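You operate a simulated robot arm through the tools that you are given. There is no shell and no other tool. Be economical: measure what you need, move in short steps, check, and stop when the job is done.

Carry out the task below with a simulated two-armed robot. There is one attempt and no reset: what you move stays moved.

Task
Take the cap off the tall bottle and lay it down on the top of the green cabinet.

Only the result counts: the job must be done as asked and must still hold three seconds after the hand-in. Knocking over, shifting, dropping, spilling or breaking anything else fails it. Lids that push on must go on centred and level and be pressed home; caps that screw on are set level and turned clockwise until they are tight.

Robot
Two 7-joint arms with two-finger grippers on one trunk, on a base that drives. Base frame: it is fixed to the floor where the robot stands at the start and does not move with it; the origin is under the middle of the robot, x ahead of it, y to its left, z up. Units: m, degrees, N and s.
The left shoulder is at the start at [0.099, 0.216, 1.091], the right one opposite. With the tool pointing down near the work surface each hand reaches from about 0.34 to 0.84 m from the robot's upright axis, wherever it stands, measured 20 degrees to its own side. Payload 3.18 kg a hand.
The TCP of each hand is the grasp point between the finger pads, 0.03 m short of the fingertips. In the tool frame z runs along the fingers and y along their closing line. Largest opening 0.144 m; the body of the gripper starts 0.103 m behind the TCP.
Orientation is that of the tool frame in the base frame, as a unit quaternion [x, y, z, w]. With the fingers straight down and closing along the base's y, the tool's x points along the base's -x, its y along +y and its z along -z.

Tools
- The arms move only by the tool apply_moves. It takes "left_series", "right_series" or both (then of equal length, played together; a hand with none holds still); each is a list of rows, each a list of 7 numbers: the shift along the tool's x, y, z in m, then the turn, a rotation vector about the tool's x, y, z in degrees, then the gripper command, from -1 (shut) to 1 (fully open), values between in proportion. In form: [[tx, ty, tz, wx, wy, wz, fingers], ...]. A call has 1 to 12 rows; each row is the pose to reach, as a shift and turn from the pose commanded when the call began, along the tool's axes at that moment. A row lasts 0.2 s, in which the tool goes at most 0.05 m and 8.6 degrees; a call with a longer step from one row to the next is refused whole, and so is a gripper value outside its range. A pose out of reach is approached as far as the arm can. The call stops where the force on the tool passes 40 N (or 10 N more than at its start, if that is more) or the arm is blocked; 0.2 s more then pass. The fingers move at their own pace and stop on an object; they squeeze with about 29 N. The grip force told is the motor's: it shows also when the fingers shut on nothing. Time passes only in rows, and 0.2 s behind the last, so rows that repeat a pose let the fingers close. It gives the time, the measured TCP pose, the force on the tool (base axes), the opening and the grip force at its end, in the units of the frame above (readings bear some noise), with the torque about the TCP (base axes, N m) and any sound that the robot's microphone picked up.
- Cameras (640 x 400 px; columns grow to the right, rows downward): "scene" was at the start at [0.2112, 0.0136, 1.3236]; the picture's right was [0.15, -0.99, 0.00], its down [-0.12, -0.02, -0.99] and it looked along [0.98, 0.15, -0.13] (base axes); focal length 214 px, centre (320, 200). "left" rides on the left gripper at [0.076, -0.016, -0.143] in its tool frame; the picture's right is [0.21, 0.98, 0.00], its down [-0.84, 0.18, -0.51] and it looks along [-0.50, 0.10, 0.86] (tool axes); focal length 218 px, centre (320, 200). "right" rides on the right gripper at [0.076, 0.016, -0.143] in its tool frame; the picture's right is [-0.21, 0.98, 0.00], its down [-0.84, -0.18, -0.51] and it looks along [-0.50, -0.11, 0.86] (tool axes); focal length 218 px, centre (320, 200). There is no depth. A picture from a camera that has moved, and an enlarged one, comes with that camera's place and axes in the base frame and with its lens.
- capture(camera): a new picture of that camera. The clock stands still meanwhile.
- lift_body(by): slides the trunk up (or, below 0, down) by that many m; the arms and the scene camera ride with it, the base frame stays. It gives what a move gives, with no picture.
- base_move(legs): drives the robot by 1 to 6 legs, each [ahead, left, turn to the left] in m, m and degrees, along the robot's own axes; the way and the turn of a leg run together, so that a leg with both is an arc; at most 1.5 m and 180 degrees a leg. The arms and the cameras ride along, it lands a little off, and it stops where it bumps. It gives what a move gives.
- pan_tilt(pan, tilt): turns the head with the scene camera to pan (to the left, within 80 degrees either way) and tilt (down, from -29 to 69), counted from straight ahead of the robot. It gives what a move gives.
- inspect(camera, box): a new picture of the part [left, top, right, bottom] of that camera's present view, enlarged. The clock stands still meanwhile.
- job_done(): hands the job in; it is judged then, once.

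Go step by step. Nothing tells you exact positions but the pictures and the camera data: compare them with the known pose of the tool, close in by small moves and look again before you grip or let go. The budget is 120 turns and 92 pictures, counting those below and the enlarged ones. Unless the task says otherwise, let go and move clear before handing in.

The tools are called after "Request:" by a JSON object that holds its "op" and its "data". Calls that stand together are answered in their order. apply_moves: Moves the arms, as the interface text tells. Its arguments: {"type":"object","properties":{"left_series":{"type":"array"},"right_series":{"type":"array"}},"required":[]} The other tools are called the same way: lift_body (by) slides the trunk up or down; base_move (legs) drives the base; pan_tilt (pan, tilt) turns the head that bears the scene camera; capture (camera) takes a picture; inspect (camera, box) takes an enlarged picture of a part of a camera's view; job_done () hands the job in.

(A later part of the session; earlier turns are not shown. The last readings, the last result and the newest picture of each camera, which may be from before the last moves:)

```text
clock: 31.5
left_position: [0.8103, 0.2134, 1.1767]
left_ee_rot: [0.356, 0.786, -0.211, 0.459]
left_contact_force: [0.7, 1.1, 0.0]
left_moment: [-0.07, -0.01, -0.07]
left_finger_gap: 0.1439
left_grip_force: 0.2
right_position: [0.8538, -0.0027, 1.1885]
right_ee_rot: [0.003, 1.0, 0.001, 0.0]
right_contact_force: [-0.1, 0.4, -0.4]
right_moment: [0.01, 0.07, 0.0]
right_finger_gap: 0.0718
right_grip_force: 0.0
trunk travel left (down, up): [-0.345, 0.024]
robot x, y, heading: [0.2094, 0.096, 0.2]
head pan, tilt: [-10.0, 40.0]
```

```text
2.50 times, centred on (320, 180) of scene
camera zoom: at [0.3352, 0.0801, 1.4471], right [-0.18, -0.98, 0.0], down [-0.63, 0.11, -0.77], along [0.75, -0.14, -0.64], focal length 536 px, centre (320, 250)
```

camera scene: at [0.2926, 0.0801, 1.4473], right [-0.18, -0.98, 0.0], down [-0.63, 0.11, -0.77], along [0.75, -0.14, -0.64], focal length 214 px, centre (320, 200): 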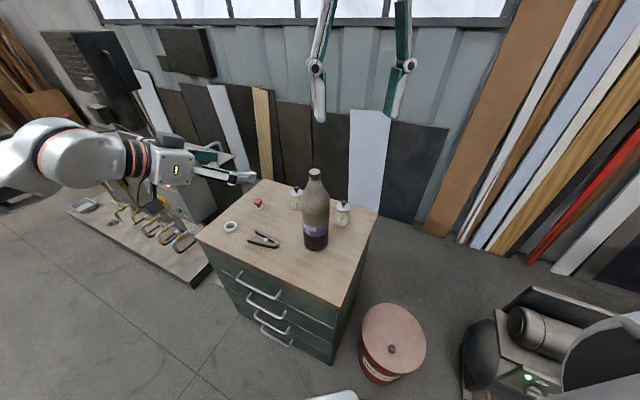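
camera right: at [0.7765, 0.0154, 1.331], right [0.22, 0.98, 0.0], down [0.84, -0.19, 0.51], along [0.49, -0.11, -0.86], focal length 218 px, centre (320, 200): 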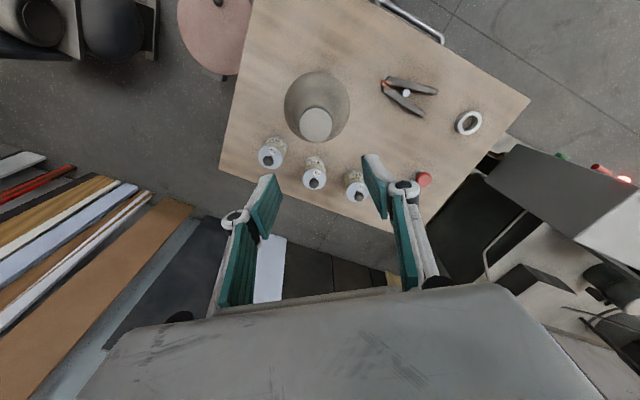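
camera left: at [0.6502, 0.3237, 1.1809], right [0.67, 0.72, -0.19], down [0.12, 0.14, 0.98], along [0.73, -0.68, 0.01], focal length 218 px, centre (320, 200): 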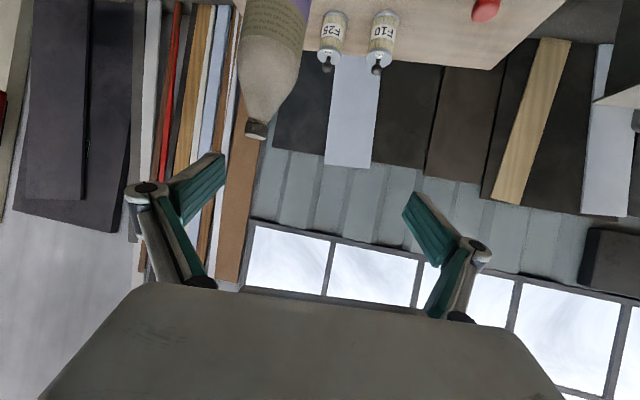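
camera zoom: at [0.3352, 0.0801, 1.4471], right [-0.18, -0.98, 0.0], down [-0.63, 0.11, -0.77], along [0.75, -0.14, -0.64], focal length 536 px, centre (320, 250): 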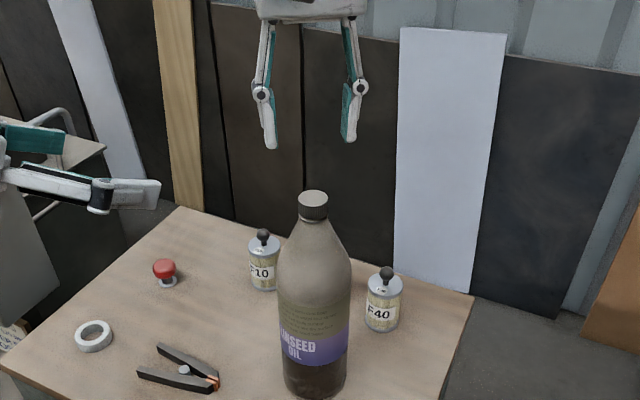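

The cap is confirmed at about (0.820, 0.000, 1.110). I'll bring the left hand back to its pre-grasp pose.

Request:
{"op": "apply_moves", "data": {"left_series": [[0.024, -0.022, 0.0155, 0, 0, 0, 1], [0.048, -0.044, 0.031, 0, 0, 0, 1], [0.071, -0.066, 0.047, 0, 0, 0, 1], [0.095, -0.088, 0.062, 0, 0, 0, 1], [0.119, -0.11, 0.078, 0, 0, 0, 1], [0.142, -0.1316, 0.0935, 0, 0, 0, 1], [0.142, -0.1316, 0.0935, 0, 0, 0, 1]]}}

Request:
{"op": "capture", "data": {"camera": "left"}}

```text
clock: 33.1
left_position: [0.7247, 0.1295, 1.0154]
left_ee_rot: [0.359, 0.785, -0.214, 0.457]
left_contact_force: [0.6, -0.4, 0.2]
left_moment: [0.01, 0.03, -0.01]
left_finger_gap: 0.1439
left_grip_force: 0.1
left hand out of reach, approached as far as the arm can: row 6, 7
right_position: [0.853, -0.0026, 1.1898]
right_ee_rot: [0.003, 1.0, 0.0, 0.0]
right_contact_force: [-0.2, -0.9, -0.1]
right_moment: [0.02, 0.02, -0.01]
right_finger_gap: 0.0719
right_grip_force: 0.0
trunk travel left (down, up): [-0.345, 0.024]
robot x, y, heading: [0.2088, 0.0928, -0.3]
head pan, tilt: [-10.0, 40.0]
```

```text
56 pictures are left
camera left: at [0.6077, 0.242, 1.0188], right [0.67, 0.71, -0.19], down [0.12, 0.14, 0.98], along [0.73, -0.69, 0.01], focal length 218 px, centre (320, 200)
```

left: 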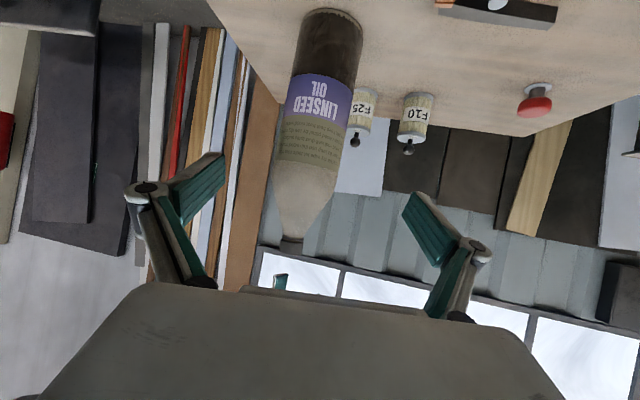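

The folded arm stopped about 1 cm short of the pre-grasp, but the grasp itself is further out. I'll advance partway while correcting the lateral offset, then check.

Request:
{"op": "apply_moves", "data": {"left_series": [[0.001, -0.003, 0.025, 0, 0, 0, 1], [0.002, -0.008, 0.05, 0, 0, 0, 1], [0.003, -0.013, 0.075, 0, 0, 0, 1], [0.003, -0.013, 0.09, 0, 0, 0, 1], [0.003, -0.013, 0.09, 0, 0, 0, 1]]}}

```text
clock: 34.3
left_position: [0.7739, 0.0997, 0.9668]
left_ee_rot: [0.356, 0.786, -0.211, 0.46]
left_contact_force: [-0.8, -0.7, 0.1]
left_moment: [0.0, 0.01, 0.02]
left_finger_gap: 0.1441
left_grip_force: 0.0
left hand out of reach, approached as far as the arm can: row 1, 2, 3, 4, 5
right_position: [0.852, -0.0025, 1.191]
right_ee_rot: [0.004, 1.0, 0.0, 0.001]
right_contact_force: [0.6, -0.3, -0.3]
right_moment: [0.0, 0.0, 0.01]
right_finger_gap: 0.0721
right_grip_force: 0.1
trunk travel left (down, up): [-0.345, 0.024]
robot x, y, heading: [0.2076, 0.095, -0.3]
head pan, tilt: [-10.0, 40.0]
```

It's still limited sideways, which suggests the wrist wants more yaw. I'll back up a bit and yaw another −25°, to about −75°.

Request:
{"op": "apply_moves", "data": {"left_series": [[-0.005, 0.007, -0.012, 5.4, 0, 3.1, 1], [-0.01, 0.014, -0.02, 10.9, 0, 6.2, 1], [-0.015, 0.021, -0.028, 16.3, 0, 9.2, 1], [-0.019, 0.0285, -0.034, 21.8, 0, 12.3, 1], [-0.019, 0.0285, -0.034, 21.8, 0, 12.3, 1]]}}

Request:
{"op": "capture", "data": {"camera": "left"}}

Request:
{"op": "capture", "data": {"camera": "scene"}}

```text
clock: 35.5
left_position: [0.7827, 0.1368, 1.0007]
left_ee_rot: [0.518, 0.689, -0.306, 0.403]
left_contact_force: [0.2, 0.9, -0.1]
left_moment: [-0.03, 0.03, 0.0]
left_finger_gap: 0.1442
left_grip_force: 0.1
left hand out of reach, approached as far as the arm can: row 4
right_position: [0.8525, -0.0012, 1.1891]
right_ee_rot: [0.003, 1.0, 0.0, 0.0]
right_contact_force: [-0.3, -0.3, -0.3]
right_moment: [0.02, 0.02, -0.01]
right_finger_gap: 0.0717
right_grip_force: 0.0
trunk travel left (down, up): [-0.345, 0.024]
robot x, y, heading: [0.2093, 0.0936, -0.1]
head pan, tilt: [-10.0, 40.0]
```

```text
55 pictures are left
camera left: at [0.7216, 0.2862, 1.0035], right [0.91, 0.37, -0.19], down [0.17, 0.08, 0.98], along [0.38, -0.93, 0.01], focal length 218 px, centre (320, 200)
```

left: 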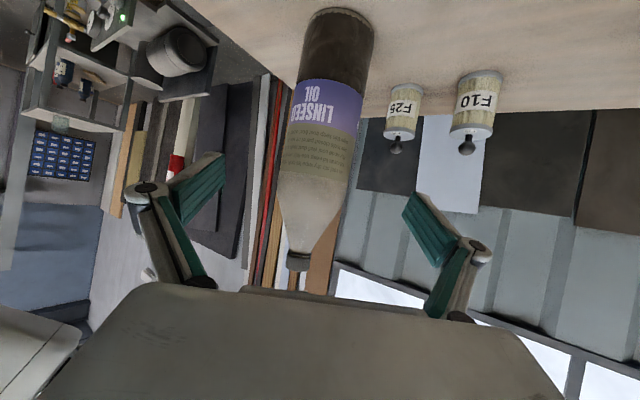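

```text
54 pictures are left
camera scene: at [0.3333, 0.0803, 1.4472], right [-0.18, -0.98, 0.0], down [-0.63, 0.11, -0.77], along [0.75, -0.14, -0.64], focal length 214 px, centre (320, 200)
```

scene: 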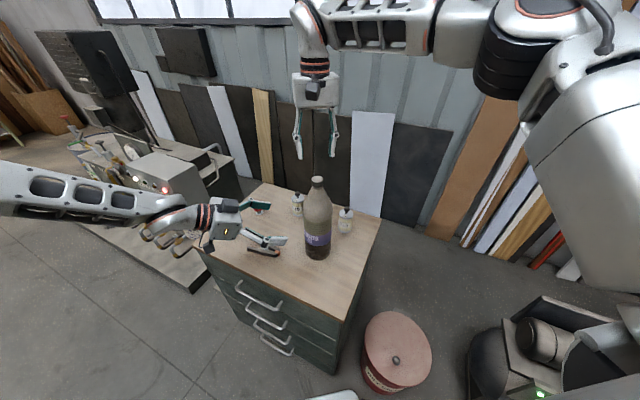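

Reached pre-grasp, and the aim line passes through (0.82, 0). I'll advance in two stages.

Request:
{"op": "apply_moves", "data": {"left_series": [[0, 0, 0.02, 0, 0, 0, 1], [0, 0, 0.04, 0, 0, 0, 1], [0, 0, 0.06, 0, 0, 0, 1], [0, 0, 0.06, 0, 0, 0, 1]]}}

```text
clock: 36.5
left_position: [0.7974, 0.0841, 0.9713]
left_ee_rot: [0.518, 0.689, -0.306, 0.404]
left_contact_force: [-1.1, 0.5, -0.3]
left_moment: [0.0, -0.06, -0.01]
left_finger_gap: 0.1438
left_grip_force: 0.1
right_position: [0.8524, -0.0004, 1.1898]
right_ee_rot: [0.004, 1.0, 0.0, 0.001]
right_contact_force: [0.3, -0.7, -0.3]
right_moment: [-0.03, 0.0, 0.02]
right_finger_gap: 0.0722
right_grip_force: 0.1
trunk travel left (down, up): [-0.345, 0.024]
robot x, y, heading: [0.212, 0.0987, -0.3]
head pan, tilt: [-10.0, 40.0]
```

On track; finishing the advance.

Request:
{"op": "apply_moves", "data": {"left_series": [[0, 0, 0.025, 0, 0, 0, 1], [0, 0, 0.05, 0, 0, 0, 1], [0, 0, 0.075, 0, 0, 0, 1], [0, 0, 0.1, 0, 0, 0, 1], [0, 0, 0.1, 0, 0, 0, 1]]}}

Request:
{"op": "capture", "data": {"camera": "left"}}

```text
clock: 37.7
left_position: [0.8215, 0.0012, 0.923]
left_ee_rot: [0.518, 0.689, -0.307, 0.404]
left_contact_force: [-0.2, -0.1, -1.3]
left_moment: [-0.04, 0.03, -0.02]
left_finger_gap: 0.1437
left_grip_force: 0.1
right_position: [0.8523, -0.0023, 1.1895]
right_ee_rot: [0.003, 1.0, 0.0, -0.001]
right_contact_force: [-0.7, 0.0, 0.2]
right_moment: [0.0, -0.03, -0.01]
right_finger_gap: 0.0719
right_grip_force: 0.1
trunk travel left (down, up): [-0.345, 0.024]
robot x, y, heading: [0.2103, 0.098, -0.1]
head pan, tilt: [-10.0, 40.0]
```

```text
53 pictures are left
camera left: at [0.7614, 0.1522, 0.925], right [0.91, 0.37, -0.19], down [0.17, 0.08, 0.98], along [0.38, -0.93, 0.01], focal length 218 px, centre (320, 200)
```

left: 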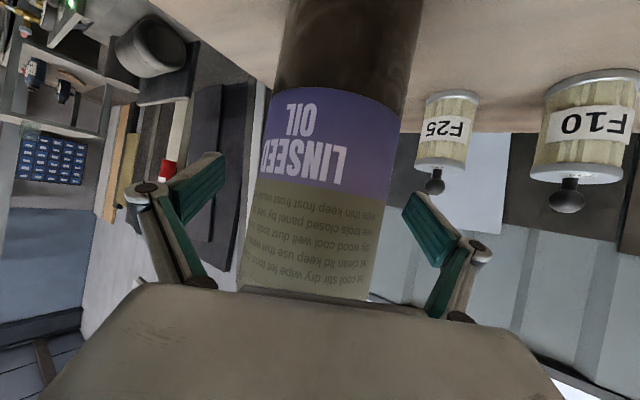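

Centred again. Closing gradually.

Request:
{"op": "apply_moves", "data": {"left_series": [[0, 0, 0, 0, 0, 0, 0.6], [0, 0, 0, 0, 0, 0, 0.42], [0, 0, 0, 0, 0, 0, 0.36], [0, 0, 0, 0, 0, 0, 0.33], [0, 0, 0, 0, 0, 0, 0.31], [0, 0, 0, 0, 0, 0, 0.29], [0, 0, 0, 0, 0, 0, 0.27], [0, 0, 0, 0, 0, 0, 0.25], [0, 0, 0, 0, 0, 0, 0.2], [0, 0, 0, 0, 0, 0, 0.0]]}}

Request:
{"op": "capture", "data": {"camera": "right"}}

Request:
{"op": "inspect", "data": {"camera": "scene", "box": [250, 120, 380, 230]}}

```text
clock: 39.9
left_position: [0.8221, 0.0014, 0.9222]
left_ee_rot: [0.518, 0.689, -0.306, 0.404]
left_contact_force: [2.8, 1.2, 1.4]
left_moment: [0.06, -0.14, 0.02]
left_finger_gap: 0.091
left_grip_force: 28.9
right_position: [0.8518, -0.0019, 1.1891]
right_ee_rot: [0.004, 1.0, 0.0, 0.0]
right_contact_force: [0.2, 0.7, -0.5]
right_moment: [0.04, -0.01, 0.02]
right_finger_gap: 0.0718
right_grip_force: 0.0
trunk travel left (down, up): [-0.345, 0.024]
robot x, y, heading: [0.2094, 0.095, -0.2]
head pan, tilt: [-10.0, 40.0]
```

```text
52 pictures are left
camera right: at [0.7749, 0.0156, 1.3318], right [0.22, 0.98, 0.0], down [0.84, -0.19, 0.51], along [0.5, -0.11, -0.86], focal length 218 px, centre (320, 200)
```

right: 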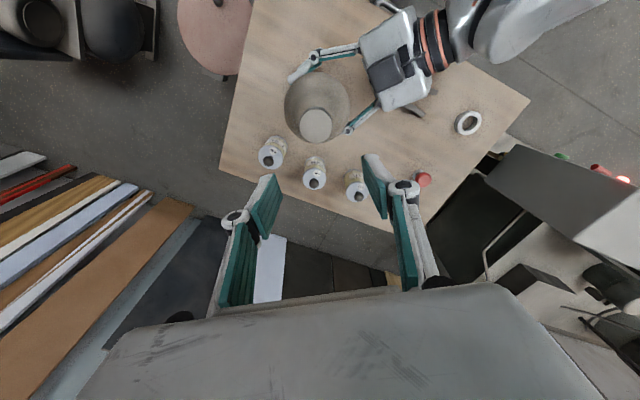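

```text
3.64 times, centred on (315, 175) of scene
camera zoom: at [0.3335, 0.0803, 1.4472], right [-0.18, -0.98, 0.0], down [-0.63, 0.11, -0.77], along [0.75, -0.14, -0.64], focal length 780 px, centre (338, 291)
```

zoom: 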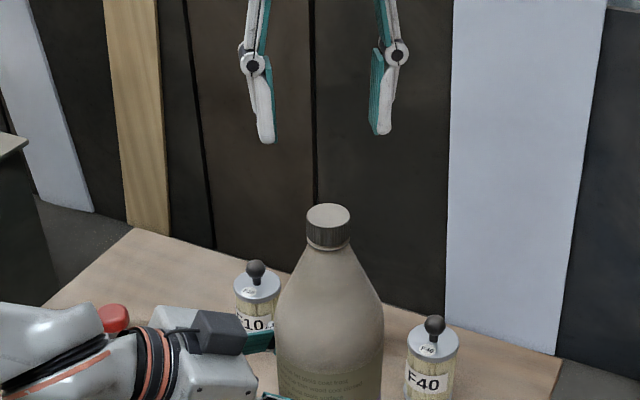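

The bottle is held again. I'll centre the right hand over the cap and pre-turn it clockwise 60° so there is range to unscrew counter-clockwise.

Request:
{"op": "apply_moves", "data": {"right_series": [[0.016, 0.001, 0.0, 0, 0, 8, 0.0], [0.032, 0.003, 0.0, 0, 0, 16, 0.0], [0.032, 0.003, 0.0, 0, 0, 24, 0.0], [0.032, 0.003, 0.0, 0, 0, 32, 0.0], [0.032, 0.003, 0.0, 0, 0, 40, 0.0], [0.032, 0.003, 0.0, 0, 0, 48, 0.0], [0.032, 0.003, 0.005, 0, 0, 56, 0.0], [0.032, 0.003, 0.015, 0, 0, 60, 0.0], [0.032, 0.003, 0.025, 0, 0, 60, 0.0], [0.032, 0.003, 0.025, 0, 0, 60, 0.0]]}}

Request:
{"op": "capture", "data": {"camera": "right"}}

Request:
{"op": "inspect", "data": {"camera": "scene", "box": [250, 120, 380, 230]}}

```text
clock: 42.1
left_position: [0.8214, 0.0014, 0.9237]
left_ee_rot: [0.518, 0.689, -0.306, 0.403]
left_contact_force: [0.7, 2.5, 3.0]
left_moment: [-0.04, -0.22, 0.09]
left_finger_gap: 0.0908
left_grip_force: 28.7
right_position: [0.8195, 0.0015, 1.1637]
right_ee_rot: [0.503, 0.865, 0.001, 0.0]
right_contact_force: [1.3, -0.6, -0.2]
right_moment: [-0.03, 0.01, 0.0]
right_finger_gap: 0.0718
right_grip_force: 0.0
trunk travel left (down, up): [-0.345, 0.024]
robot x, y, heading: [0.2046, 0.0929, -0.2]
head pan, tilt: [-10.0, 40.0]
```

```text
50 pictures are left
camera right: at [0.7947, 0.0757, 1.3056], right [0.95, 0.3, 0.0], down [0.26, -0.82, 0.51], along [0.15, -0.48, -0.86], focal length 218 px, centre (320, 200)
```

right: 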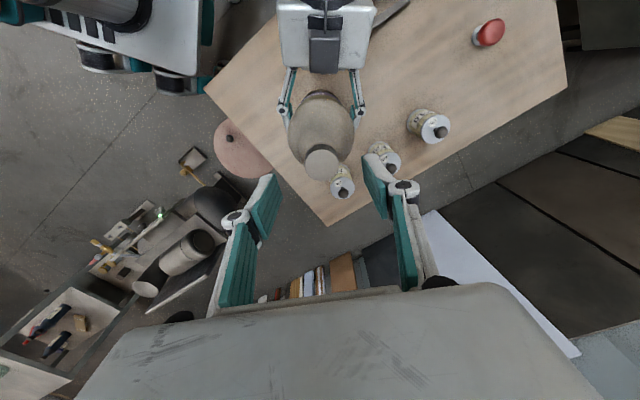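

```text
3.64 times, centred on (315, 175) of scene
camera zoom: at [0.3331, 0.0802, 1.4473], right [-0.18, -0.98, 0.0], down [-0.63, 0.11, -0.77], along [0.75, -0.14, -0.64], focal length 780 px, centre (338, 291)
```

zoom: 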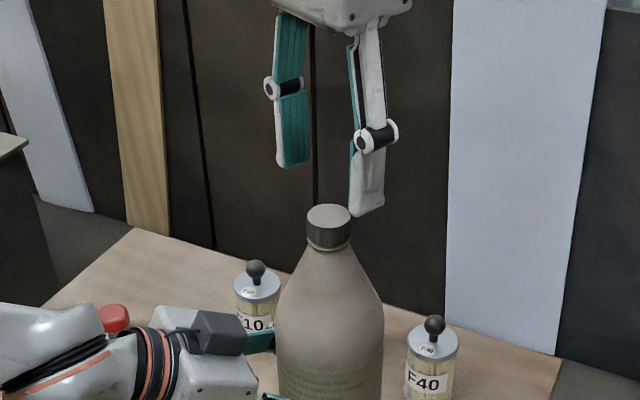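

The hand is centred over the cap to within about 2 mm. I'll descend so the fingertips flank the cap, then check before closing.

Request:
{"op": "apply_moves", "data": {"right_series": [[0, 0, 0.015, 0, 0, 0, 0.0], [0, 0, 0.03, 0, 0, 0, 0.0], [0, 0, 0.039, 0, 0, 0, 0.0], [0, 0, 0.039, 0, 0, 0, -0.3], [0, 0, 0.039, 0, 0, 0, -0.4]]}}

Request:
{"op": "inspect", "data": {"camera": "scene", "box": [270, 120, 370, 200]}}

Request:
{"op": "inspect", "data": {"camera": "right", "box": [220, 100, 440, 280]}}

```text
clock: 43.3
left_position: [0.8213, 0.0015, 0.9225]
left_ee_rot: [0.518, 0.69, -0.305, 0.404]
left_contact_force: [-0.8, 2.1, 2.3]
left_moment: [-0.04, -0.1, 0.1]
left_finger_gap: 0.0911
left_grip_force: 28.7
right_position: [0.8193, 0.0014, 1.1245]
right_ee_rot: [0.503, 0.864, 0.0, 0.0]
right_contact_force: [0.3, 0.2, 0.1]
right_moment: [0.0, 0.02, 0.01]
right_finger_gap: 0.0431
right_grip_force: 0.2
trunk travel left (down, up): [-0.345, 0.024]
robot x, y, heading: [0.2097, 0.0948, -0.0]
head pan, tilt: [-10.0, 40.0]
```

```text
5.00 times, centred on (320, 160) of scene
camera zoom: at [0.3331, 0.0802, 1.4473], right [-0.18, -0.98, 0.0], down [-0.63, 0.11, -0.77], along [0.75, -0.14, -0.64], focal length 1072 px, centre (320, 400)
```

zoom: 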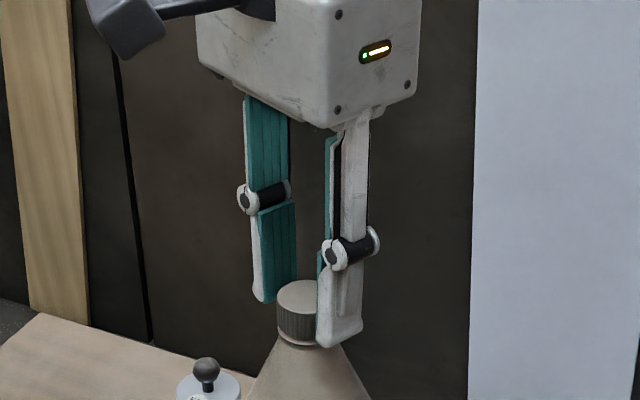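

```text
2.22 times, centred on (330, 190) of right
camera zoom: at [0.7942, 0.076, 1.2673], right [0.95, 0.3, 0.0], down [0.26, -0.82, 0.51], along [0.15, -0.48, -0.86], focal length 485 px, centre (298, 222)
```

zoom: 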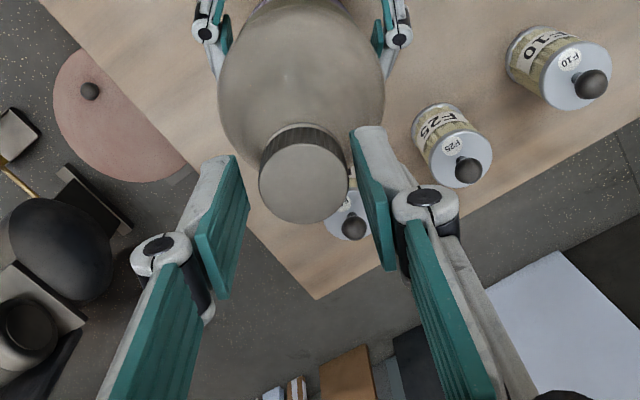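

The fingertips flank the cap, which is about 2 mm off along the closing axis. I'll shift by that and close.

Request:
{"op": "apply_moves", "data": {"right_series": [[0, 0.002, 0, 0, 0, 0, -0.42], [0, 0.002, 0, 0, 0, 0, -0.46], [0, 0.002, 0, 0, 0, 0, -0.5], [0, 0.002, 0, 0, 0, 0, -0.54], [0, 0.002, 0, 0, 0, 0, -0.6], [0, 0.002, 0, 0, 0, 0, -1], [0, 0.002, 0, 0, 0, 0, -1]]}}

Request:
{"op": "inspect", "data": {"camera": "right", "box": [220, 100, 440, 280]}}

Request:
{"op": "inspect", "data": {"camera": "scene", "box": [270, 120, 370, 200]}}

```text
clock: 44.9
left_position: [0.8203, 0.0007, 0.9232]
left_ee_rot: [0.519, 0.689, -0.306, 0.403]
left_contact_force: [-1.1, 1.1, 3.3]
left_moment: [0.01, -0.16, 0.13]
left_finger_gap: 0.0912
left_grip_force: 29.1
right_position: [0.8209, 0.0012, 1.1242]
right_ee_rot: [0.503, 0.864, 0.001, 0.001]
right_contact_force: [0.0, -0.1, 0.0]
right_moment: [-0.03, -0.01, -0.02]
right_finger_gap: 0.0315
right_grip_force: 28.8
trunk travel left (down, up): [-0.345, 0.024]
robot x, y, heading: [0.212, 0.0949, -0.1]
head pan, tilt: [-10.0, 40.0]
```

```text
2.22 times, centred on (330, 190) of right
camera zoom: at [0.7957, 0.0769, 1.2682], right [0.95, 0.3, 0.0], down [0.26, -0.82, 0.51], along [0.15, -0.48, -0.86], focal length 485 px, centre (298, 222)
```

zoom: 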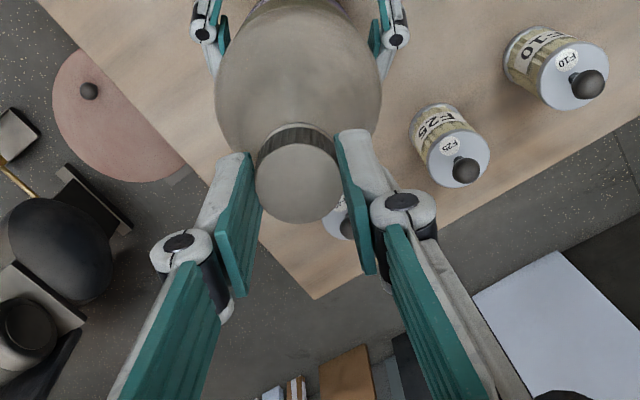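

```text
5.00 times, centred on (320, 160) of scene
camera zoom: at [0.3331, 0.0802, 1.4473], right [-0.18, -0.98, 0.0], down [-0.63, 0.11, -0.77], along [0.75, -0.14, -0.64], focal length 1072 px, centre (320, 400)
```

zoom: 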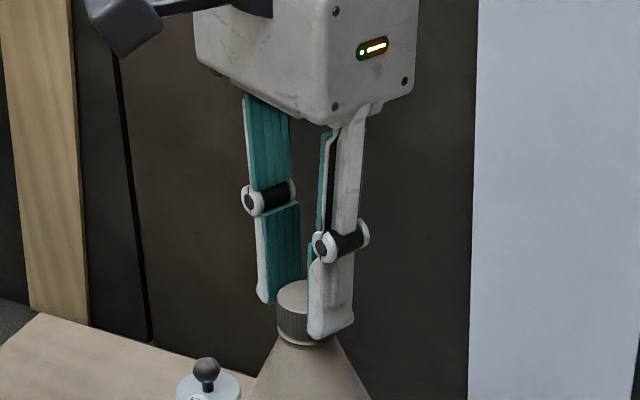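

The cap is gripped (31.5 mm, 29 N). I'll turn counter-clockwise (negative tool z), beginning with a short test turn.

Request:
{"op": "apply_moves", "data": {"right_series": [[0, 0, 0, 0, 0, -4, -1], [0, 0, 0, 0, 0, -8, -1], [0, 0, 0, 0, 0, -14, -1], [0, 0, 0, 0, 0, -20, -1], [0, 0, 0, 0, 0, -26, -1], [0, 0, 0, 0, 0, -32, -1]]}}

Request:
{"op": "inspect", "data": {"camera": "right", "box": [220, 100, 440, 280]}}

```text
clock: 46.3
left_position: [0.8213, 0.0016, 0.9227]
left_ee_rot: [0.518, 0.689, -0.306, 0.404]
left_contact_force: [8.5, -0.5, -1.0]
left_moment: [0.13, 0.74, 0.02]
left_finger_gap: 0.0907
left_grip_force: 28.8
right_position: [0.8201, 0.0009, 1.1261]
right_ee_rot: [0.244, 0.97, 0.001, 0.0]
right_contact_force: [-8.2, 0.5, 5.4]
right_moment: [0.02, 0.33, -0.03]
right_finger_gap: 0.0317
right_grip_force: 28.7
trunk travel left (down, up): [-0.345, 0.024]
robot x, y, heading: [0.2104, 0.0965, -0.0]
head pan, tilt: [-10.0, 40.0]
```

```text
2.22 times, centred on (330, 190) of right
camera zoom: at [0.7601, 0.0527, 1.268], right [0.65, 0.76, 0.0], down [0.66, -0.56, 0.51], along [0.39, -0.33, -0.86], focal length 485 px, centre (298, 222)
```

zoom: 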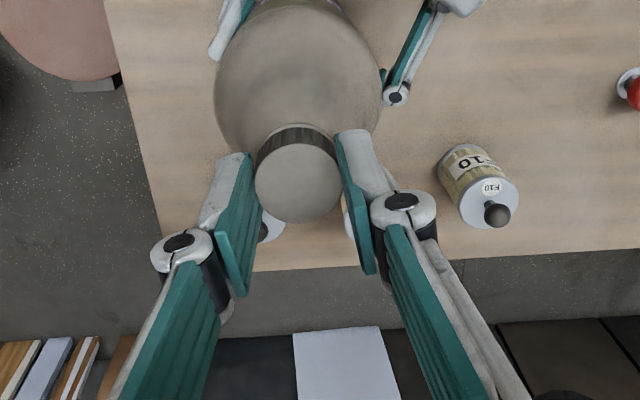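

The cap seems to turn and push the tool up slightly, with little resistance. I'll continue the turn with a slight lift.

Request:
{"op": "apply_moves", "data": {"right_series": [[0, 0, -0.0005, 0, 0, -8, -1], [0, 0, -0.0005, 0, 0, -16, -1], [0, 0, -0.001, 0, 0, -24, -1], [0, 0, -0.001, 0, 0, -32, -1], [0, 0, -0.0015, 0, 0, -40, -1], [0, 0, -0.0015, 0, 0, -48, -1], [0, 0, -0.002, 0, 0, -56, -1], [0, 0, -0.002, 0, 0, -64, -1], [0, 0, -0.0025, 0, 0, -72, -1], [0, 0, -0.0025, 0, 0, -80, -1]]}}

Request:
{"op": "inspect", "data": {"camera": "right", "box": [220, 100, 440, 280]}}

Request:
{"op": "inspect", "data": {"camera": "scene", "box": [270, 120, 370, 200]}}

```text
clock: 48.5
left_position: [0.821, -0.0017, 0.923]
left_ee_rot: [0.52, 0.688, -0.307, 0.402]
left_contact_force: [-0.5, -3.9, -0.4]
left_moment: [-0.27, 0.1, 0.02]
left_finger_gap: 0.0905
left_grip_force: 29.7
right_position: [0.8212, 0.051, 1.1556]
right_ee_rot: [-0.188, 0.979, 0.032, 0.07]
right_contact_force: [-0.2, -1.0, -0.4]
right_moment: [0.03, 0.06, -0.03]
right_finger_gap: 0.0
right_grip_force: 28.5
right hand out of reach, approached as far as the arm can: row 6, 7, 8, 9, 10
trunk travel left (down, up): [-0.345, 0.024]
robot x, y, heading: [0.2096, 0.0954, -0.4]
head pan, tilt: [-10.0, 40.0]
```

```text
2.22 times, centred on (330, 190) of right
camera zoom: at [0.7258, 0.0272, 1.2858], right [-0.17, 0.98, 0.07], down [0.78, 0.09, 0.62], along [0.61, 0.16, -0.78], focal length 485 px, centre (298, 222)
```

zoom: 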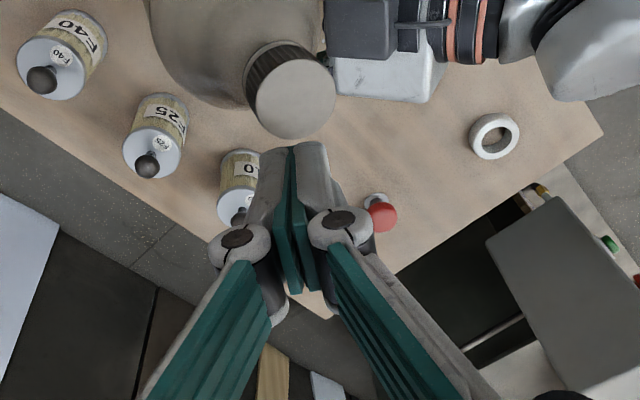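

```text
5.00 times, centred on (320, 160) of scene
camera zoom: at [0.3346, 0.0784, 1.4471], right [-0.18, -0.98, 0.0], down [-0.63, 0.12, -0.77], along [0.75, -0.14, -0.64], focal length 1072 px, centre (320, 400)
```

zoom: 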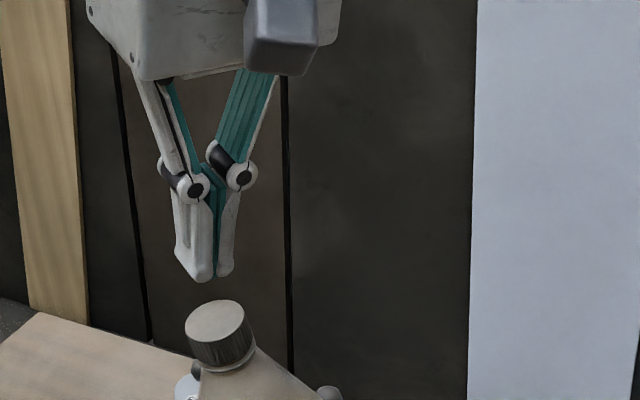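

The right wrist hit its limit, slipped off and tipped the bottle within the left grip. The left hand still holds it, so I'll look at the state carefully.

Request:
{"op": "capture", "data": {"camera": "scene"}}

Request:
{"op": "inspect", "data": {"camera": "scene", "box": [220, 140, 400, 290]}}

Request:
{"op": "capture", "data": {"camera": "left"}}

```text
41 pictures are left
camera scene: at [0.3346, 0.0784, 1.4471], right [-0.18, -0.98, 0.0], down [-0.63, 0.12, -0.77], along [0.75, -0.14, -0.64], focal length 214 px, centre (320, 200)
```

scene: 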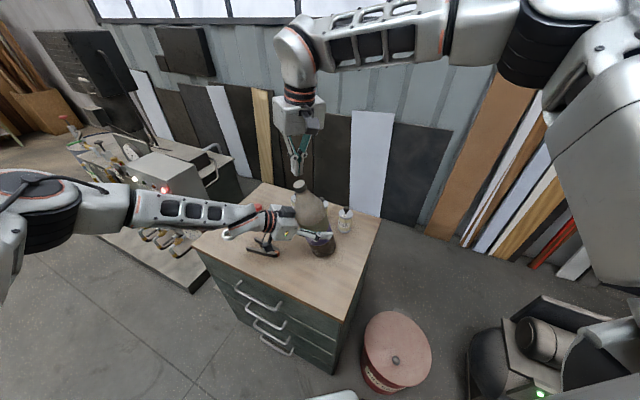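

```text
2.67 times, centred on (310, 215) of scene
camera zoom: at [0.3346, 0.0784, 1.4471], right [-0.18, -0.98, 0.0], down [-0.63, 0.12, -0.77], along [0.75, -0.14, -0.64], focal length 572 px, centre (347, 160)
```

zoom: 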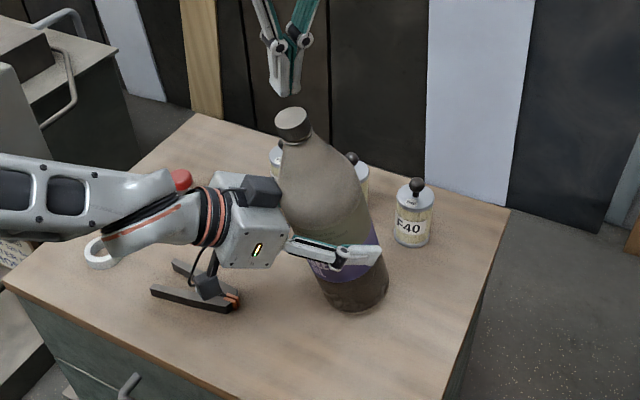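

```text
39 pictures are left
camera left: at [0.7613, 0.1493, 0.9248], right [0.91, 0.36, -0.19], down [0.17, 0.08, 0.98], along [0.37, -0.93, 0.01], focal length 218 px, centre (320, 200)
```

left: 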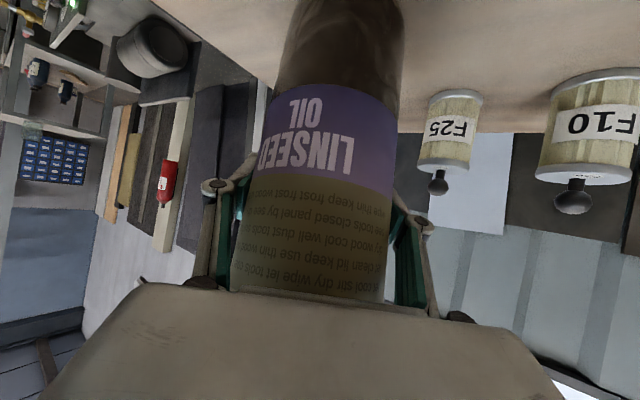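

The bottle leans roughly 20° toward the left hand, still capped and held. First I'll raise the right hand clear and rotate its wrist back.

Request:
{"op": "apply_moves", "data": {"right_series": [[0, 0, -0.03, 0, 0, 0, -1], [0, 0, -0.06, 0, 0, 0, -1], [0, 0, -0.09, 0, 0, 8, -1], [0, 0, -0.1, 0, 0, 16, -1], [0, 0, -0.1, 0, 0, 24, -1], [0, 0, -0.1, 0, 0, 30, -1]]}}

Request:
{"op": "inspect", "data": {"camera": "scene", "box": [240, 160, 370, 270]}}

Request:
{"op": "capture", "data": {"camera": "right"}}

```text
clock: 49.9
left_position: [0.8216, 0.0019, 0.9228]
left_ee_rot: [0.518, 0.689, -0.306, 0.403]
left_contact_force: [0.2, -0.2, -3.2]
left_moment: [0.11, 0.03, -0.02]
left_finger_gap: 0.0902
left_grip_force: 28.4
right_position: [0.8034, 0.0445, 1.2537]
right_ee_rot: [0.073, 0.994, 0.048, 0.06]
right_contact_force: [-0.4, -0.1, -0.3]
right_moment: [-0.03, 0.01, 0.01]
right_finger_gap: 0.0
right_grip_force: 29.5
right hand out of reach, approached as far as the arm can: row 1, 2
trunk travel left (down, up): [-0.345, 0.024]
robot x, y, heading: [0.2071, 0.0963, -0.1]
head pan, tilt: [-10.0, 40.0]
```

```text
3.64 times, centred on (305, 215) of scene
camera zoom: at [0.3337, 0.0801, 1.4472], right [-0.18, -0.98, 0.0], down [-0.63, 0.11, -0.77], along [0.75, -0.14, -0.64], focal length 780 px, centre (374, 146)
```

zoom: 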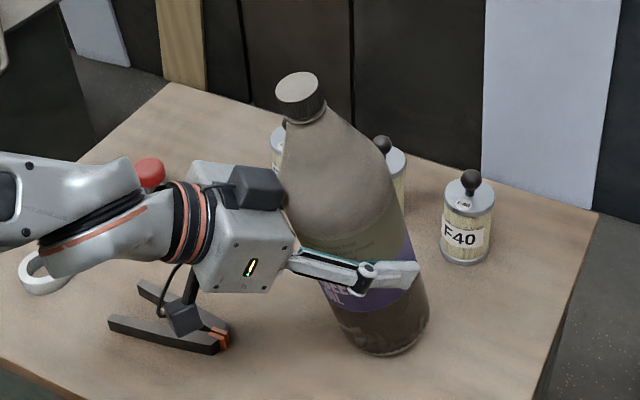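

```text
37 pictures are left
camera right: at [0.7113, 0.0604, 1.3876], right [0.34, 0.93, 0.13], down [0.74, -0.35, 0.58], along [0.58, -0.1, -0.81], focal length 218 px, centre (320, 200)
```

right: 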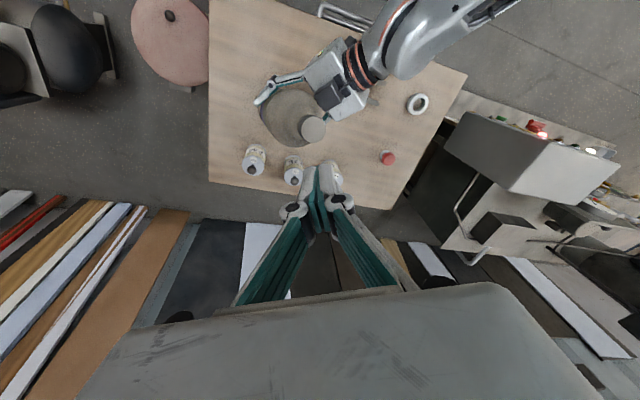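

The cap is at about (0.801, 0.052, 1.112): the bottle leans 16° about the left fingers' closing line and slid up about 9 mm, with its lower edge just at the table. I'll tilt the left hand +16° about that line to bring it upright.

Request:
{"op": "apply_moves", "data": {"left_series": [[0, 0, 0, 0, 4, 0, 0], [0, 0, 0, 0, 8, 0, 0], [0, 0, 0, 0, 12, 0, 0], [0, 0, 0, 0, 16, 0, 0], [0, 0, 0, 0, 16, 0, 0]]}}

Request:
{"op": "inspect", "data": {"camera": "scene", "box": [240, 150, 400, 280]}}

Request:
{"op": "inspect", "data": {"camera": "right", "box": [220, 60, 420, 200]}}

```text
clock: 51.1
left_position: [0.8212, 0.0011, 0.9217]
left_ee_rot: [0.556, 0.739, -0.23, 0.303]
left_contact_force: [-0.4, 0.6, -6.3]
left_moment: [-0.1, -0.02, 0.02]
left_finger_gap: 0.0905
left_grip_force: 29.1
right_position: [0.803, 0.0451, 1.2545]
right_ee_rot: [0.072, 0.994, 0.048, 0.059]
right_contact_force: [-0.2, -0.7, 0.3]
right_moment: [-0.01, -0.01, -0.05]
right_finger_gap: 0.0
right_grip_force: 29.0
trunk travel left (down, up): [-0.345, 0.024]
robot x, y, heading: [0.2101, 0.0952, -0.1]
head pan, tilt: [-10.0, 40.0]
```

```text
3.08 times, centred on (320, 215) of scene
camera zoom: at [0.3341, 0.0805, 1.4471], right [-0.18, -0.98, 0.0], down [-0.63, 0.11, -0.77], along [0.75, -0.14, -0.64], focal length 660 px, centre (320, 154)
```

zoom: 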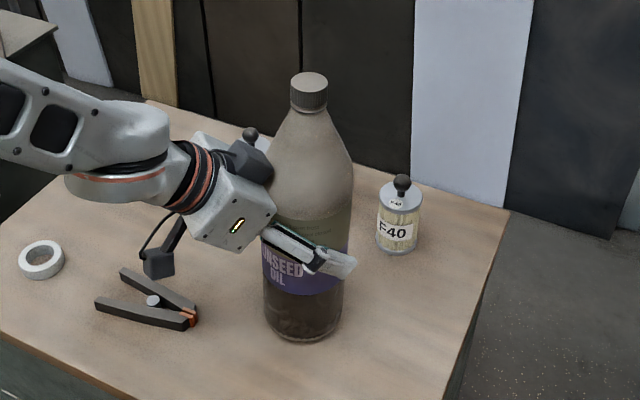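

```text
2.86 times, centred on (320, 130) of right
camera zoom: at [0.7117, 0.0607, 1.3873], right [0.34, 0.93, 0.12], down [0.74, -0.35, 0.58], along [0.58, -0.1, -0.81], focal length 624 px, centre (320, 400)
```

zoom: 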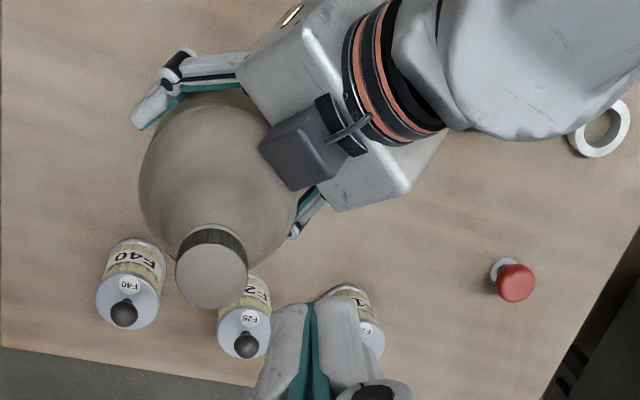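

The bottle is upright again, within about 1°, and roughly 10 mm above the top (its weight of 6 N is on the hand). I'll lower it gently until it touches down.

Request:
{"op": "apply_moves", "data": {"left_series": [[0.0021, 0, 0.0021, 0, 0, 0, 0], [0.0042, 0, 0.0043, 0, 0, 0, 0], [0.0056, 0, 0.0057, 0, 0, 0, 0], [0.0056, 0, 0.0057, 0, 0, 0, 0]]}}

```text
clock: 52.1
left_position: [0.8201, -0.0006, 0.9148]
left_ee_rot: [0.555, 0.739, -0.231, 0.305]
left_contact_force: [-0.2, -0.2, -2.8]
left_moment: [-0.18, -0.14, 0.0]
left_finger_gap: 0.0905
left_grip_force: 29.6
right_position: [0.8031, 0.0434, 1.2544]
right_ee_rot: [0.071, 0.994, 0.048, 0.061]
right_contact_force: [0.3, -0.2, 0.2]
right_moment: [0.0, -0.04, -0.01]
right_finger_gap: 0.0
right_grip_force: 29.0
trunk travel left (down, up): [-0.345, 0.024]
robot x, y, heading: [0.2096, 0.097, -0.2]
head pan, tilt: [-10.0, 40.0]
```

Contact is starting (the load dropped to 2.8 N). One more millimetre.

Request:
{"op": "apply_moves", "data": {"left_series": [[0.0007, 0, 0.0007, 0, 0, 0, 0], [0.001, 0, 0.001, 0, 0, 0, 0], [0.001, 0, 0.001, 0, 0, 0, 0]]}}

Request:
{"op": "inspect", "data": {"camera": "scene", "box": [270, 160, 370, 270]}}

```text
clock: 52.9
left_position: [0.8211, 0.0012, 0.9156]
left_ee_rot: [0.555, 0.738, -0.231, 0.306]
left_contact_force: [0.0, 0.3, 10.1]
left_moment: [-0.47, -0.13, 0.03]
left_finger_gap: 0.0907
left_grip_force: 29.1
right_position: [0.803, 0.0438, 1.2545]
right_ee_rot: [0.071, 0.994, 0.047, 0.061]
right_contact_force: [0.7, -0.1, -0.2]
right_moment: [0.0, 0.01, -0.01]
right_finger_gap: 0.0
right_grip_force: 29.1
trunk travel left (down, up): [-0.345, 0.024]
robot x, y, heading: [0.2112, 0.0958, -0.3]
head pan, tilt: [-10.0, 40.0]
```

```text
3.64 times, centred on (320, 215) of scene
camera zoom: at [0.3324, 0.0803, 1.4474], right [-0.18, -0.98, 0.0], down [-0.63, 0.11, -0.77], along [0.75, -0.14, -0.64], focal length 780 px, centre (320, 146)
```

zoom: 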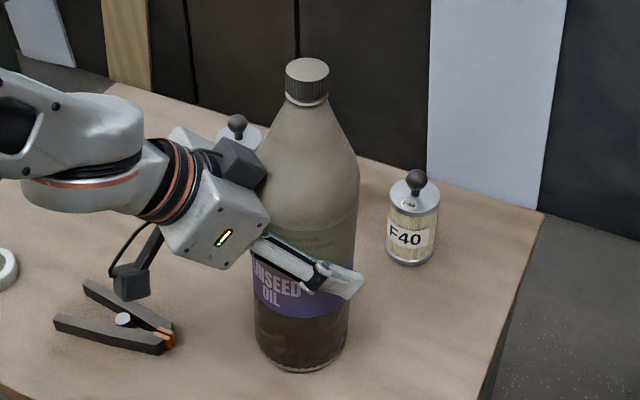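

The bottle is standing with firm contact. I'll open the left fingers so it settles flat, and check before re-gripping.

Request:
{"op": "apply_moves", "data": {"left_series": [[0, 0, 0, 0, 0, 0, 0.3], [0, 0, 0, 0, 0, 0, 0.36], [0, 0, 0, 0, 0, 0, 0.45], [0, 0, 0, 0, 0, 0, 0.45], [0, 0, 0, 0, 0, 0, 0.45]]}}

Request:
{"op": "inspect", "data": {"camera": "scene", "box": [270, 160, 370, 270]}}

Request:
{"op": "inspect", "data": {"camera": "right", "box": [220, 60, 420, 200]}}

Request:
{"op": "capture", "data": {"camera": "left"}}

```text
clock: 54.1
left_position: [0.82, 0.0013, 0.9145]
left_ee_rot: [0.556, 0.739, -0.231, 0.304]
left_contact_force: [0.0, -0.5, 0.0]
left_moment: [-0.13, -0.05, 0.02]
left_finger_gap: 0.1043
left_grip_force: 0.1
right_position: [0.8024, 0.0433, 1.2538]
right_ee_rot: [0.072, 0.994, 0.047, 0.06]
right_contact_force: [-1.1, 0.9, -0.4]
right_moment: [0.01, -0.02, 0.01]
right_finger_gap: 0.0001
right_grip_force: 29.2
trunk travel left (down, up): [-0.345, 0.024]
robot x, y, heading: [0.2109, 0.098, -0.3]
head pan, tilt: [-10.0, 40.0]
```

```text
3.64 times, centred on (320, 215) of scene
camera zoom: at [0.3333, 0.0802, 1.4472], right [-0.18, -0.98, 0.0], down [-0.63, 0.11, -0.77], along [0.75, -0.14, -0.64], focal length 780 px, centre (320, 146)
```

zoom: 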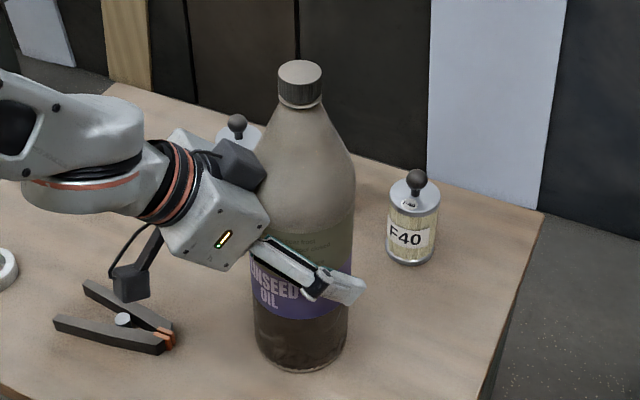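

```text
2.86 times, centred on (320, 130) of right
camera zoom: at [0.711, 0.0604, 1.3876], right [0.34, 0.93, 0.13], down [0.74, -0.35, 0.58], along [0.58, -0.1, -0.81], focal length 624 px, centre (320, 400)
```

zoom: 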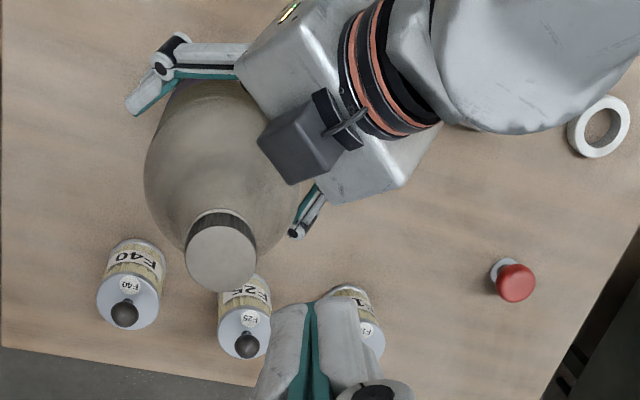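

```text
31 pictures are left
camera left: at [0.7625, 0.1446, 0.9603], right [0.9, 0.41, -0.15], down [0.24, -0.18, 0.95], along [0.37, -0.89, -0.26], focal length 218 px, centre (320, 200)
```

left: 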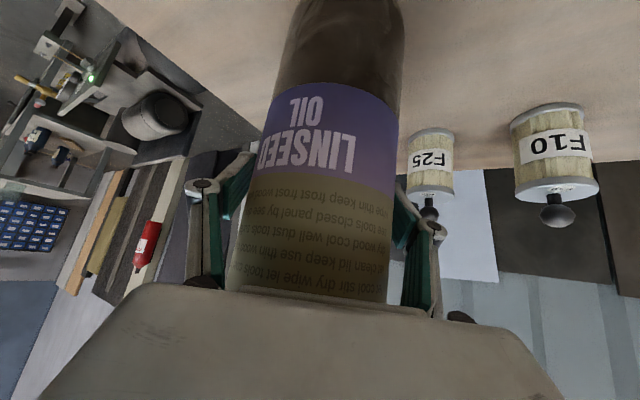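

The bottle settled upright, about 1 cm toward the left hand (near (0.812, 0.009)). I'll open the hand fully, restore its 30° pitch, recentre on the bottle and grip a bit higher for stability.

Request:
{"op": "apply_moves", "data": {"left_series": [[0, 0, 0, 0, 0, 0, 1], [0, 0, 0, 0, 0, 0, 1], [0, -0.002, -0.006, 0, 0, 0, 1], [-0.004, -0.0039, -0.012, 0, -4, 0, 1], [-0.008, -0.0039, -0.018, 0, -9, 0, 1], [-0.012, -0.0039, -0.024, 0, -16, 0, 1], [-0.012, -0.0039, -0.024, 0, -16, 0, 1]]}}

Request:
{"op": "inspect", "data": {"camera": "left", "box": [160, 80, 480, 280]}}

Request:
{"op": "inspect", "data": {"camera": "right", "box": [220, 60, 420, 200]}}

```text
clock: 55.7
left_position: [0.8151, 0.0074, 0.9403]
left_ee_rot: [0.519, 0.689, -0.306, 0.404]
left_contact_force: [-0.1, 0.6, -0.2]
left_moment: [0.02, -0.06, 0.02]
left_finger_gap: 0.144
left_grip_force: 0.0
right_position: [0.8026, 0.0431, 1.2549]
right_ee_rot: [0.071, 0.994, 0.048, 0.06]
right_contact_force: [-1.0, 0.0, 0.3]
right_moment: [0.05, -0.01, 0.0]
right_finger_gap: 0.0002
right_grip_force: 29.2
trunk travel left (down, up): [-0.345, 0.024]
robot x, y, heading: [0.2105, 0.0931, -0.2]
head pan, tilt: [-10.0, 40.0]
```

```text
2.00 times, centred on (320, 180) of left
camera zoom: at [0.7544, 0.1579, 0.9412], right [0.91, 0.37, -0.18], down [0.17, 0.08, 0.98], along [0.38, -0.93, 0.01], focal length 436 px, centre (320, 240)
```

zoom: 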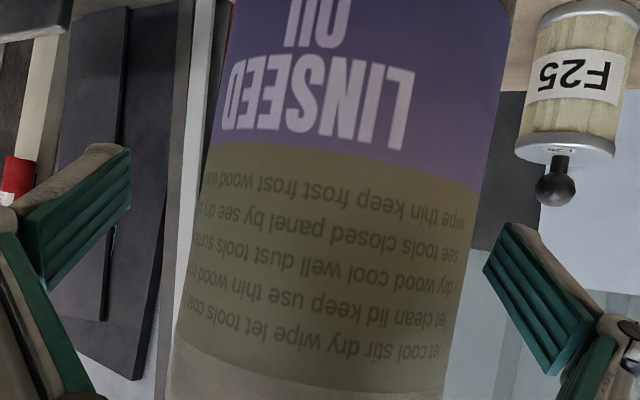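

```text
2.86 times, centred on (320, 130) of right
camera zoom: at [0.7108, 0.0591, 1.3877], right [0.34, 0.93, 0.13], down [0.74, -0.35, 0.58], along [0.58, -0.1, -0.81], focal length 624 px, centre (320, 400)
```

zoom: 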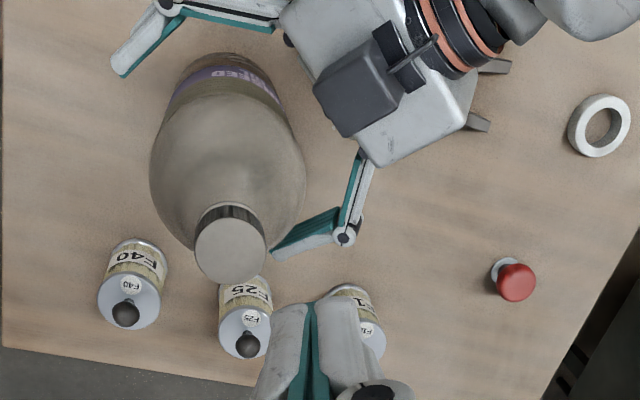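

Request:
{"op": "inspect", "data": {"camera": "scene", "box": [230, 150, 410, 270]}}

```text
3.33 times, centred on (320, 210) of scene
camera zoom: at [0.3331, 0.079, 1.4473], right [-0.18, -0.98, 0.0], down [-0.63, 0.11, -0.77], along [0.75, -0.14, -0.64], focal length 715 px, centre (320, 167)
```

zoom: 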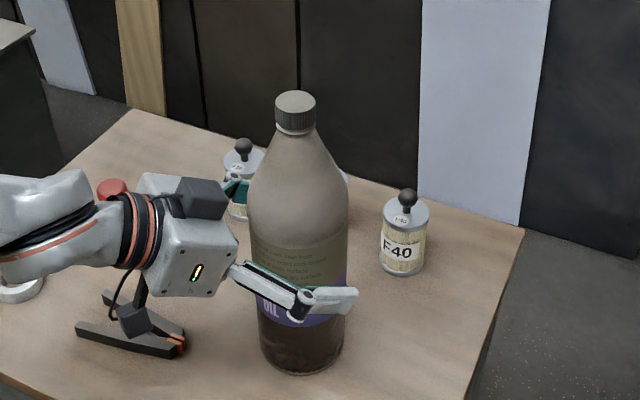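

The bottle is upright (its axis matches the vertical vanishing line) at about (0.819, 0.012). I'll make a small correction of the left hand and grip; meanwhile the right hand restores its vertical pose.

Request:
{"op": "apply_moves", "data": {"left_series": [[0, 0.0025, -0.002, 0, 0, 0, 1], [0, 0.005, -0.004, 0, 0, 0, 0.6], [0, 0.005, -0.004, 0, 0, 0, 0.42], [0, 0.005, -0.004, 0, 0, 0, 0.36], [0, 0.005, -0.004, 0, 0, 0, 0.33], [0, 0.005, -0.004, 0, 0, 0, 0.31], [0, 0.005, -0.004, 0, 0, 0, 0.29], [0, 0.005, -0.004, 0, 0, 0, 0.27], [0, 0.005, -0.004, 0, 0, 0, 0.25], [0, 0.005, -0.004, 0, 0, 0, -0.5], [0, 0.005, -0.004, 0, 0, 0, -1]], "right_series": [[0, 0, 0, 3, 3.2, 0, 0], [0, 0, 0, 6, 6.5, 0, 0], [0, 0, 0, 6, 6.5, 0, 0], [0, 0, 0, 6, 6.5, 0, 0], [0, 0, 0, 6, 6.5, 0, 0], [0, 0, 0, 6, 6.5, 0, 0], [0, 0, 0, 6, 6.5, 0, 0], [0, 0, 0, 6, 6.5, 0, 0], [0, 0, 0, 6, 6.5, 0, 0], [0, 0, 0, 6, 6.5, 0, 0], [0, 0, 0, 6, 6.5, 0, 0]]}}

```text
clock: 58.1
left_position: [0.817, 0.0112, 0.9414]
left_ee_rot: [0.519, 0.689, -0.306, 0.403]
left_contact_force: [-2.6, -1.4, 0.5]
left_moment: [-0.1, 0.17, -0.05]
left_finger_gap: 0.0907
left_grip_force: 29.6
right_position: [0.8033, 0.0455, 1.2539]
right_ee_rot: [0.072, 0.997, 0.001, 0.0]
right_contact_force: [0.1, -0.5, -0.7]
right_moment: [-0.01, 0.01, 0.01]
right_finger_gap: 0.0721
right_grip_force: 0.1
trunk travel left (down, up): [-0.345, 0.024]
robot x, y, heading: [0.2113, 0.0979, 0.1]
head pan, tilt: [-10.0, 40.0]
```

Both good: left gap 91 mm at 29 N, right hand vertical. Now I'll turn the right hand well clockwise (about −100°) and bring it over the cap.

Request:
{"op": "apply_moves", "data": {"right_series": [[-0.01, -0.015, 0, 0, 0, 8.4, 0], [-0.0194, -0.0311, 0, 0, 0, 16.8, 0], [-0.0194, -0.0311, 0, 0, 0, 25.2, 0], [-0.0194, -0.0311, 0, 0, 0, 33.6, 0], [-0.0194, -0.0311, 0.01, 0, 0, 42, 0], [-0.0194, -0.0311, 0.02, 0, 0, 50.4, 0], [-0.0194, -0.0311, 0.03, 0, 0, 58.8, 0], [-0.0194, -0.0311, 0.04, 0, 0, 67.2, 0], [-0.0194, -0.0311, 0.05, 0, 0, 75.6, 0], [-0.0194, -0.0311, 0.06, 0, 0, 84, 0], [-0.0194, -0.0311, 0.07, 0, 0, 92, 0], [-0.0194, -0.0311, 0.074, 0, 0, 92, 0]]}}

Request:
{"op": "inspect", "data": {"camera": "right", "box": [220, 100, 440, 280]}}

```text
clock: 60.7
left_position: [0.818, 0.0118, 0.9419]
left_ee_rot: [0.518, 0.689, -0.306, 0.404]
left_contact_force: [-0.7, 0.4, 2.0]
left_moment: [0.08, -0.22, -0.02]
left_finger_gap: 0.0907
left_grip_force: 29.2
right_position: [0.8182, 0.0097, 1.1793]
right_ee_rot: [0.768, 0.64, 0.0, 0.0]
right_contact_force: [-0.1, 1.1, 0.6]
right_moment: [0.01, -0.02, 0.0]
right_finger_gap: 0.0716
right_grip_force: 0.0
trunk travel left (down, up): [-0.345, 0.024]
robot x, y, heading: [0.2086, 0.093, -0.3]
head pan, tilt: [-10.0, 40.0]
```

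```text
2.22 times, centred on (330, 190) of right
camera zoom: at [0.8472, 0.0839, 1.3212], right [0.92, -0.38, 0.0], down [-0.33, -0.8, 0.51], along [-0.19, -0.47, -0.86], focal length 485 px, centre (298, 222)
```

zoom: 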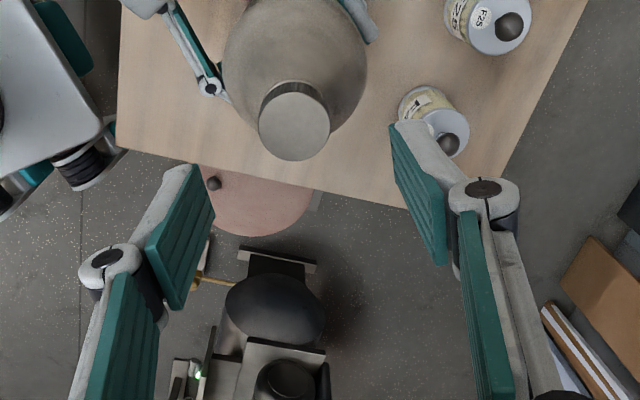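

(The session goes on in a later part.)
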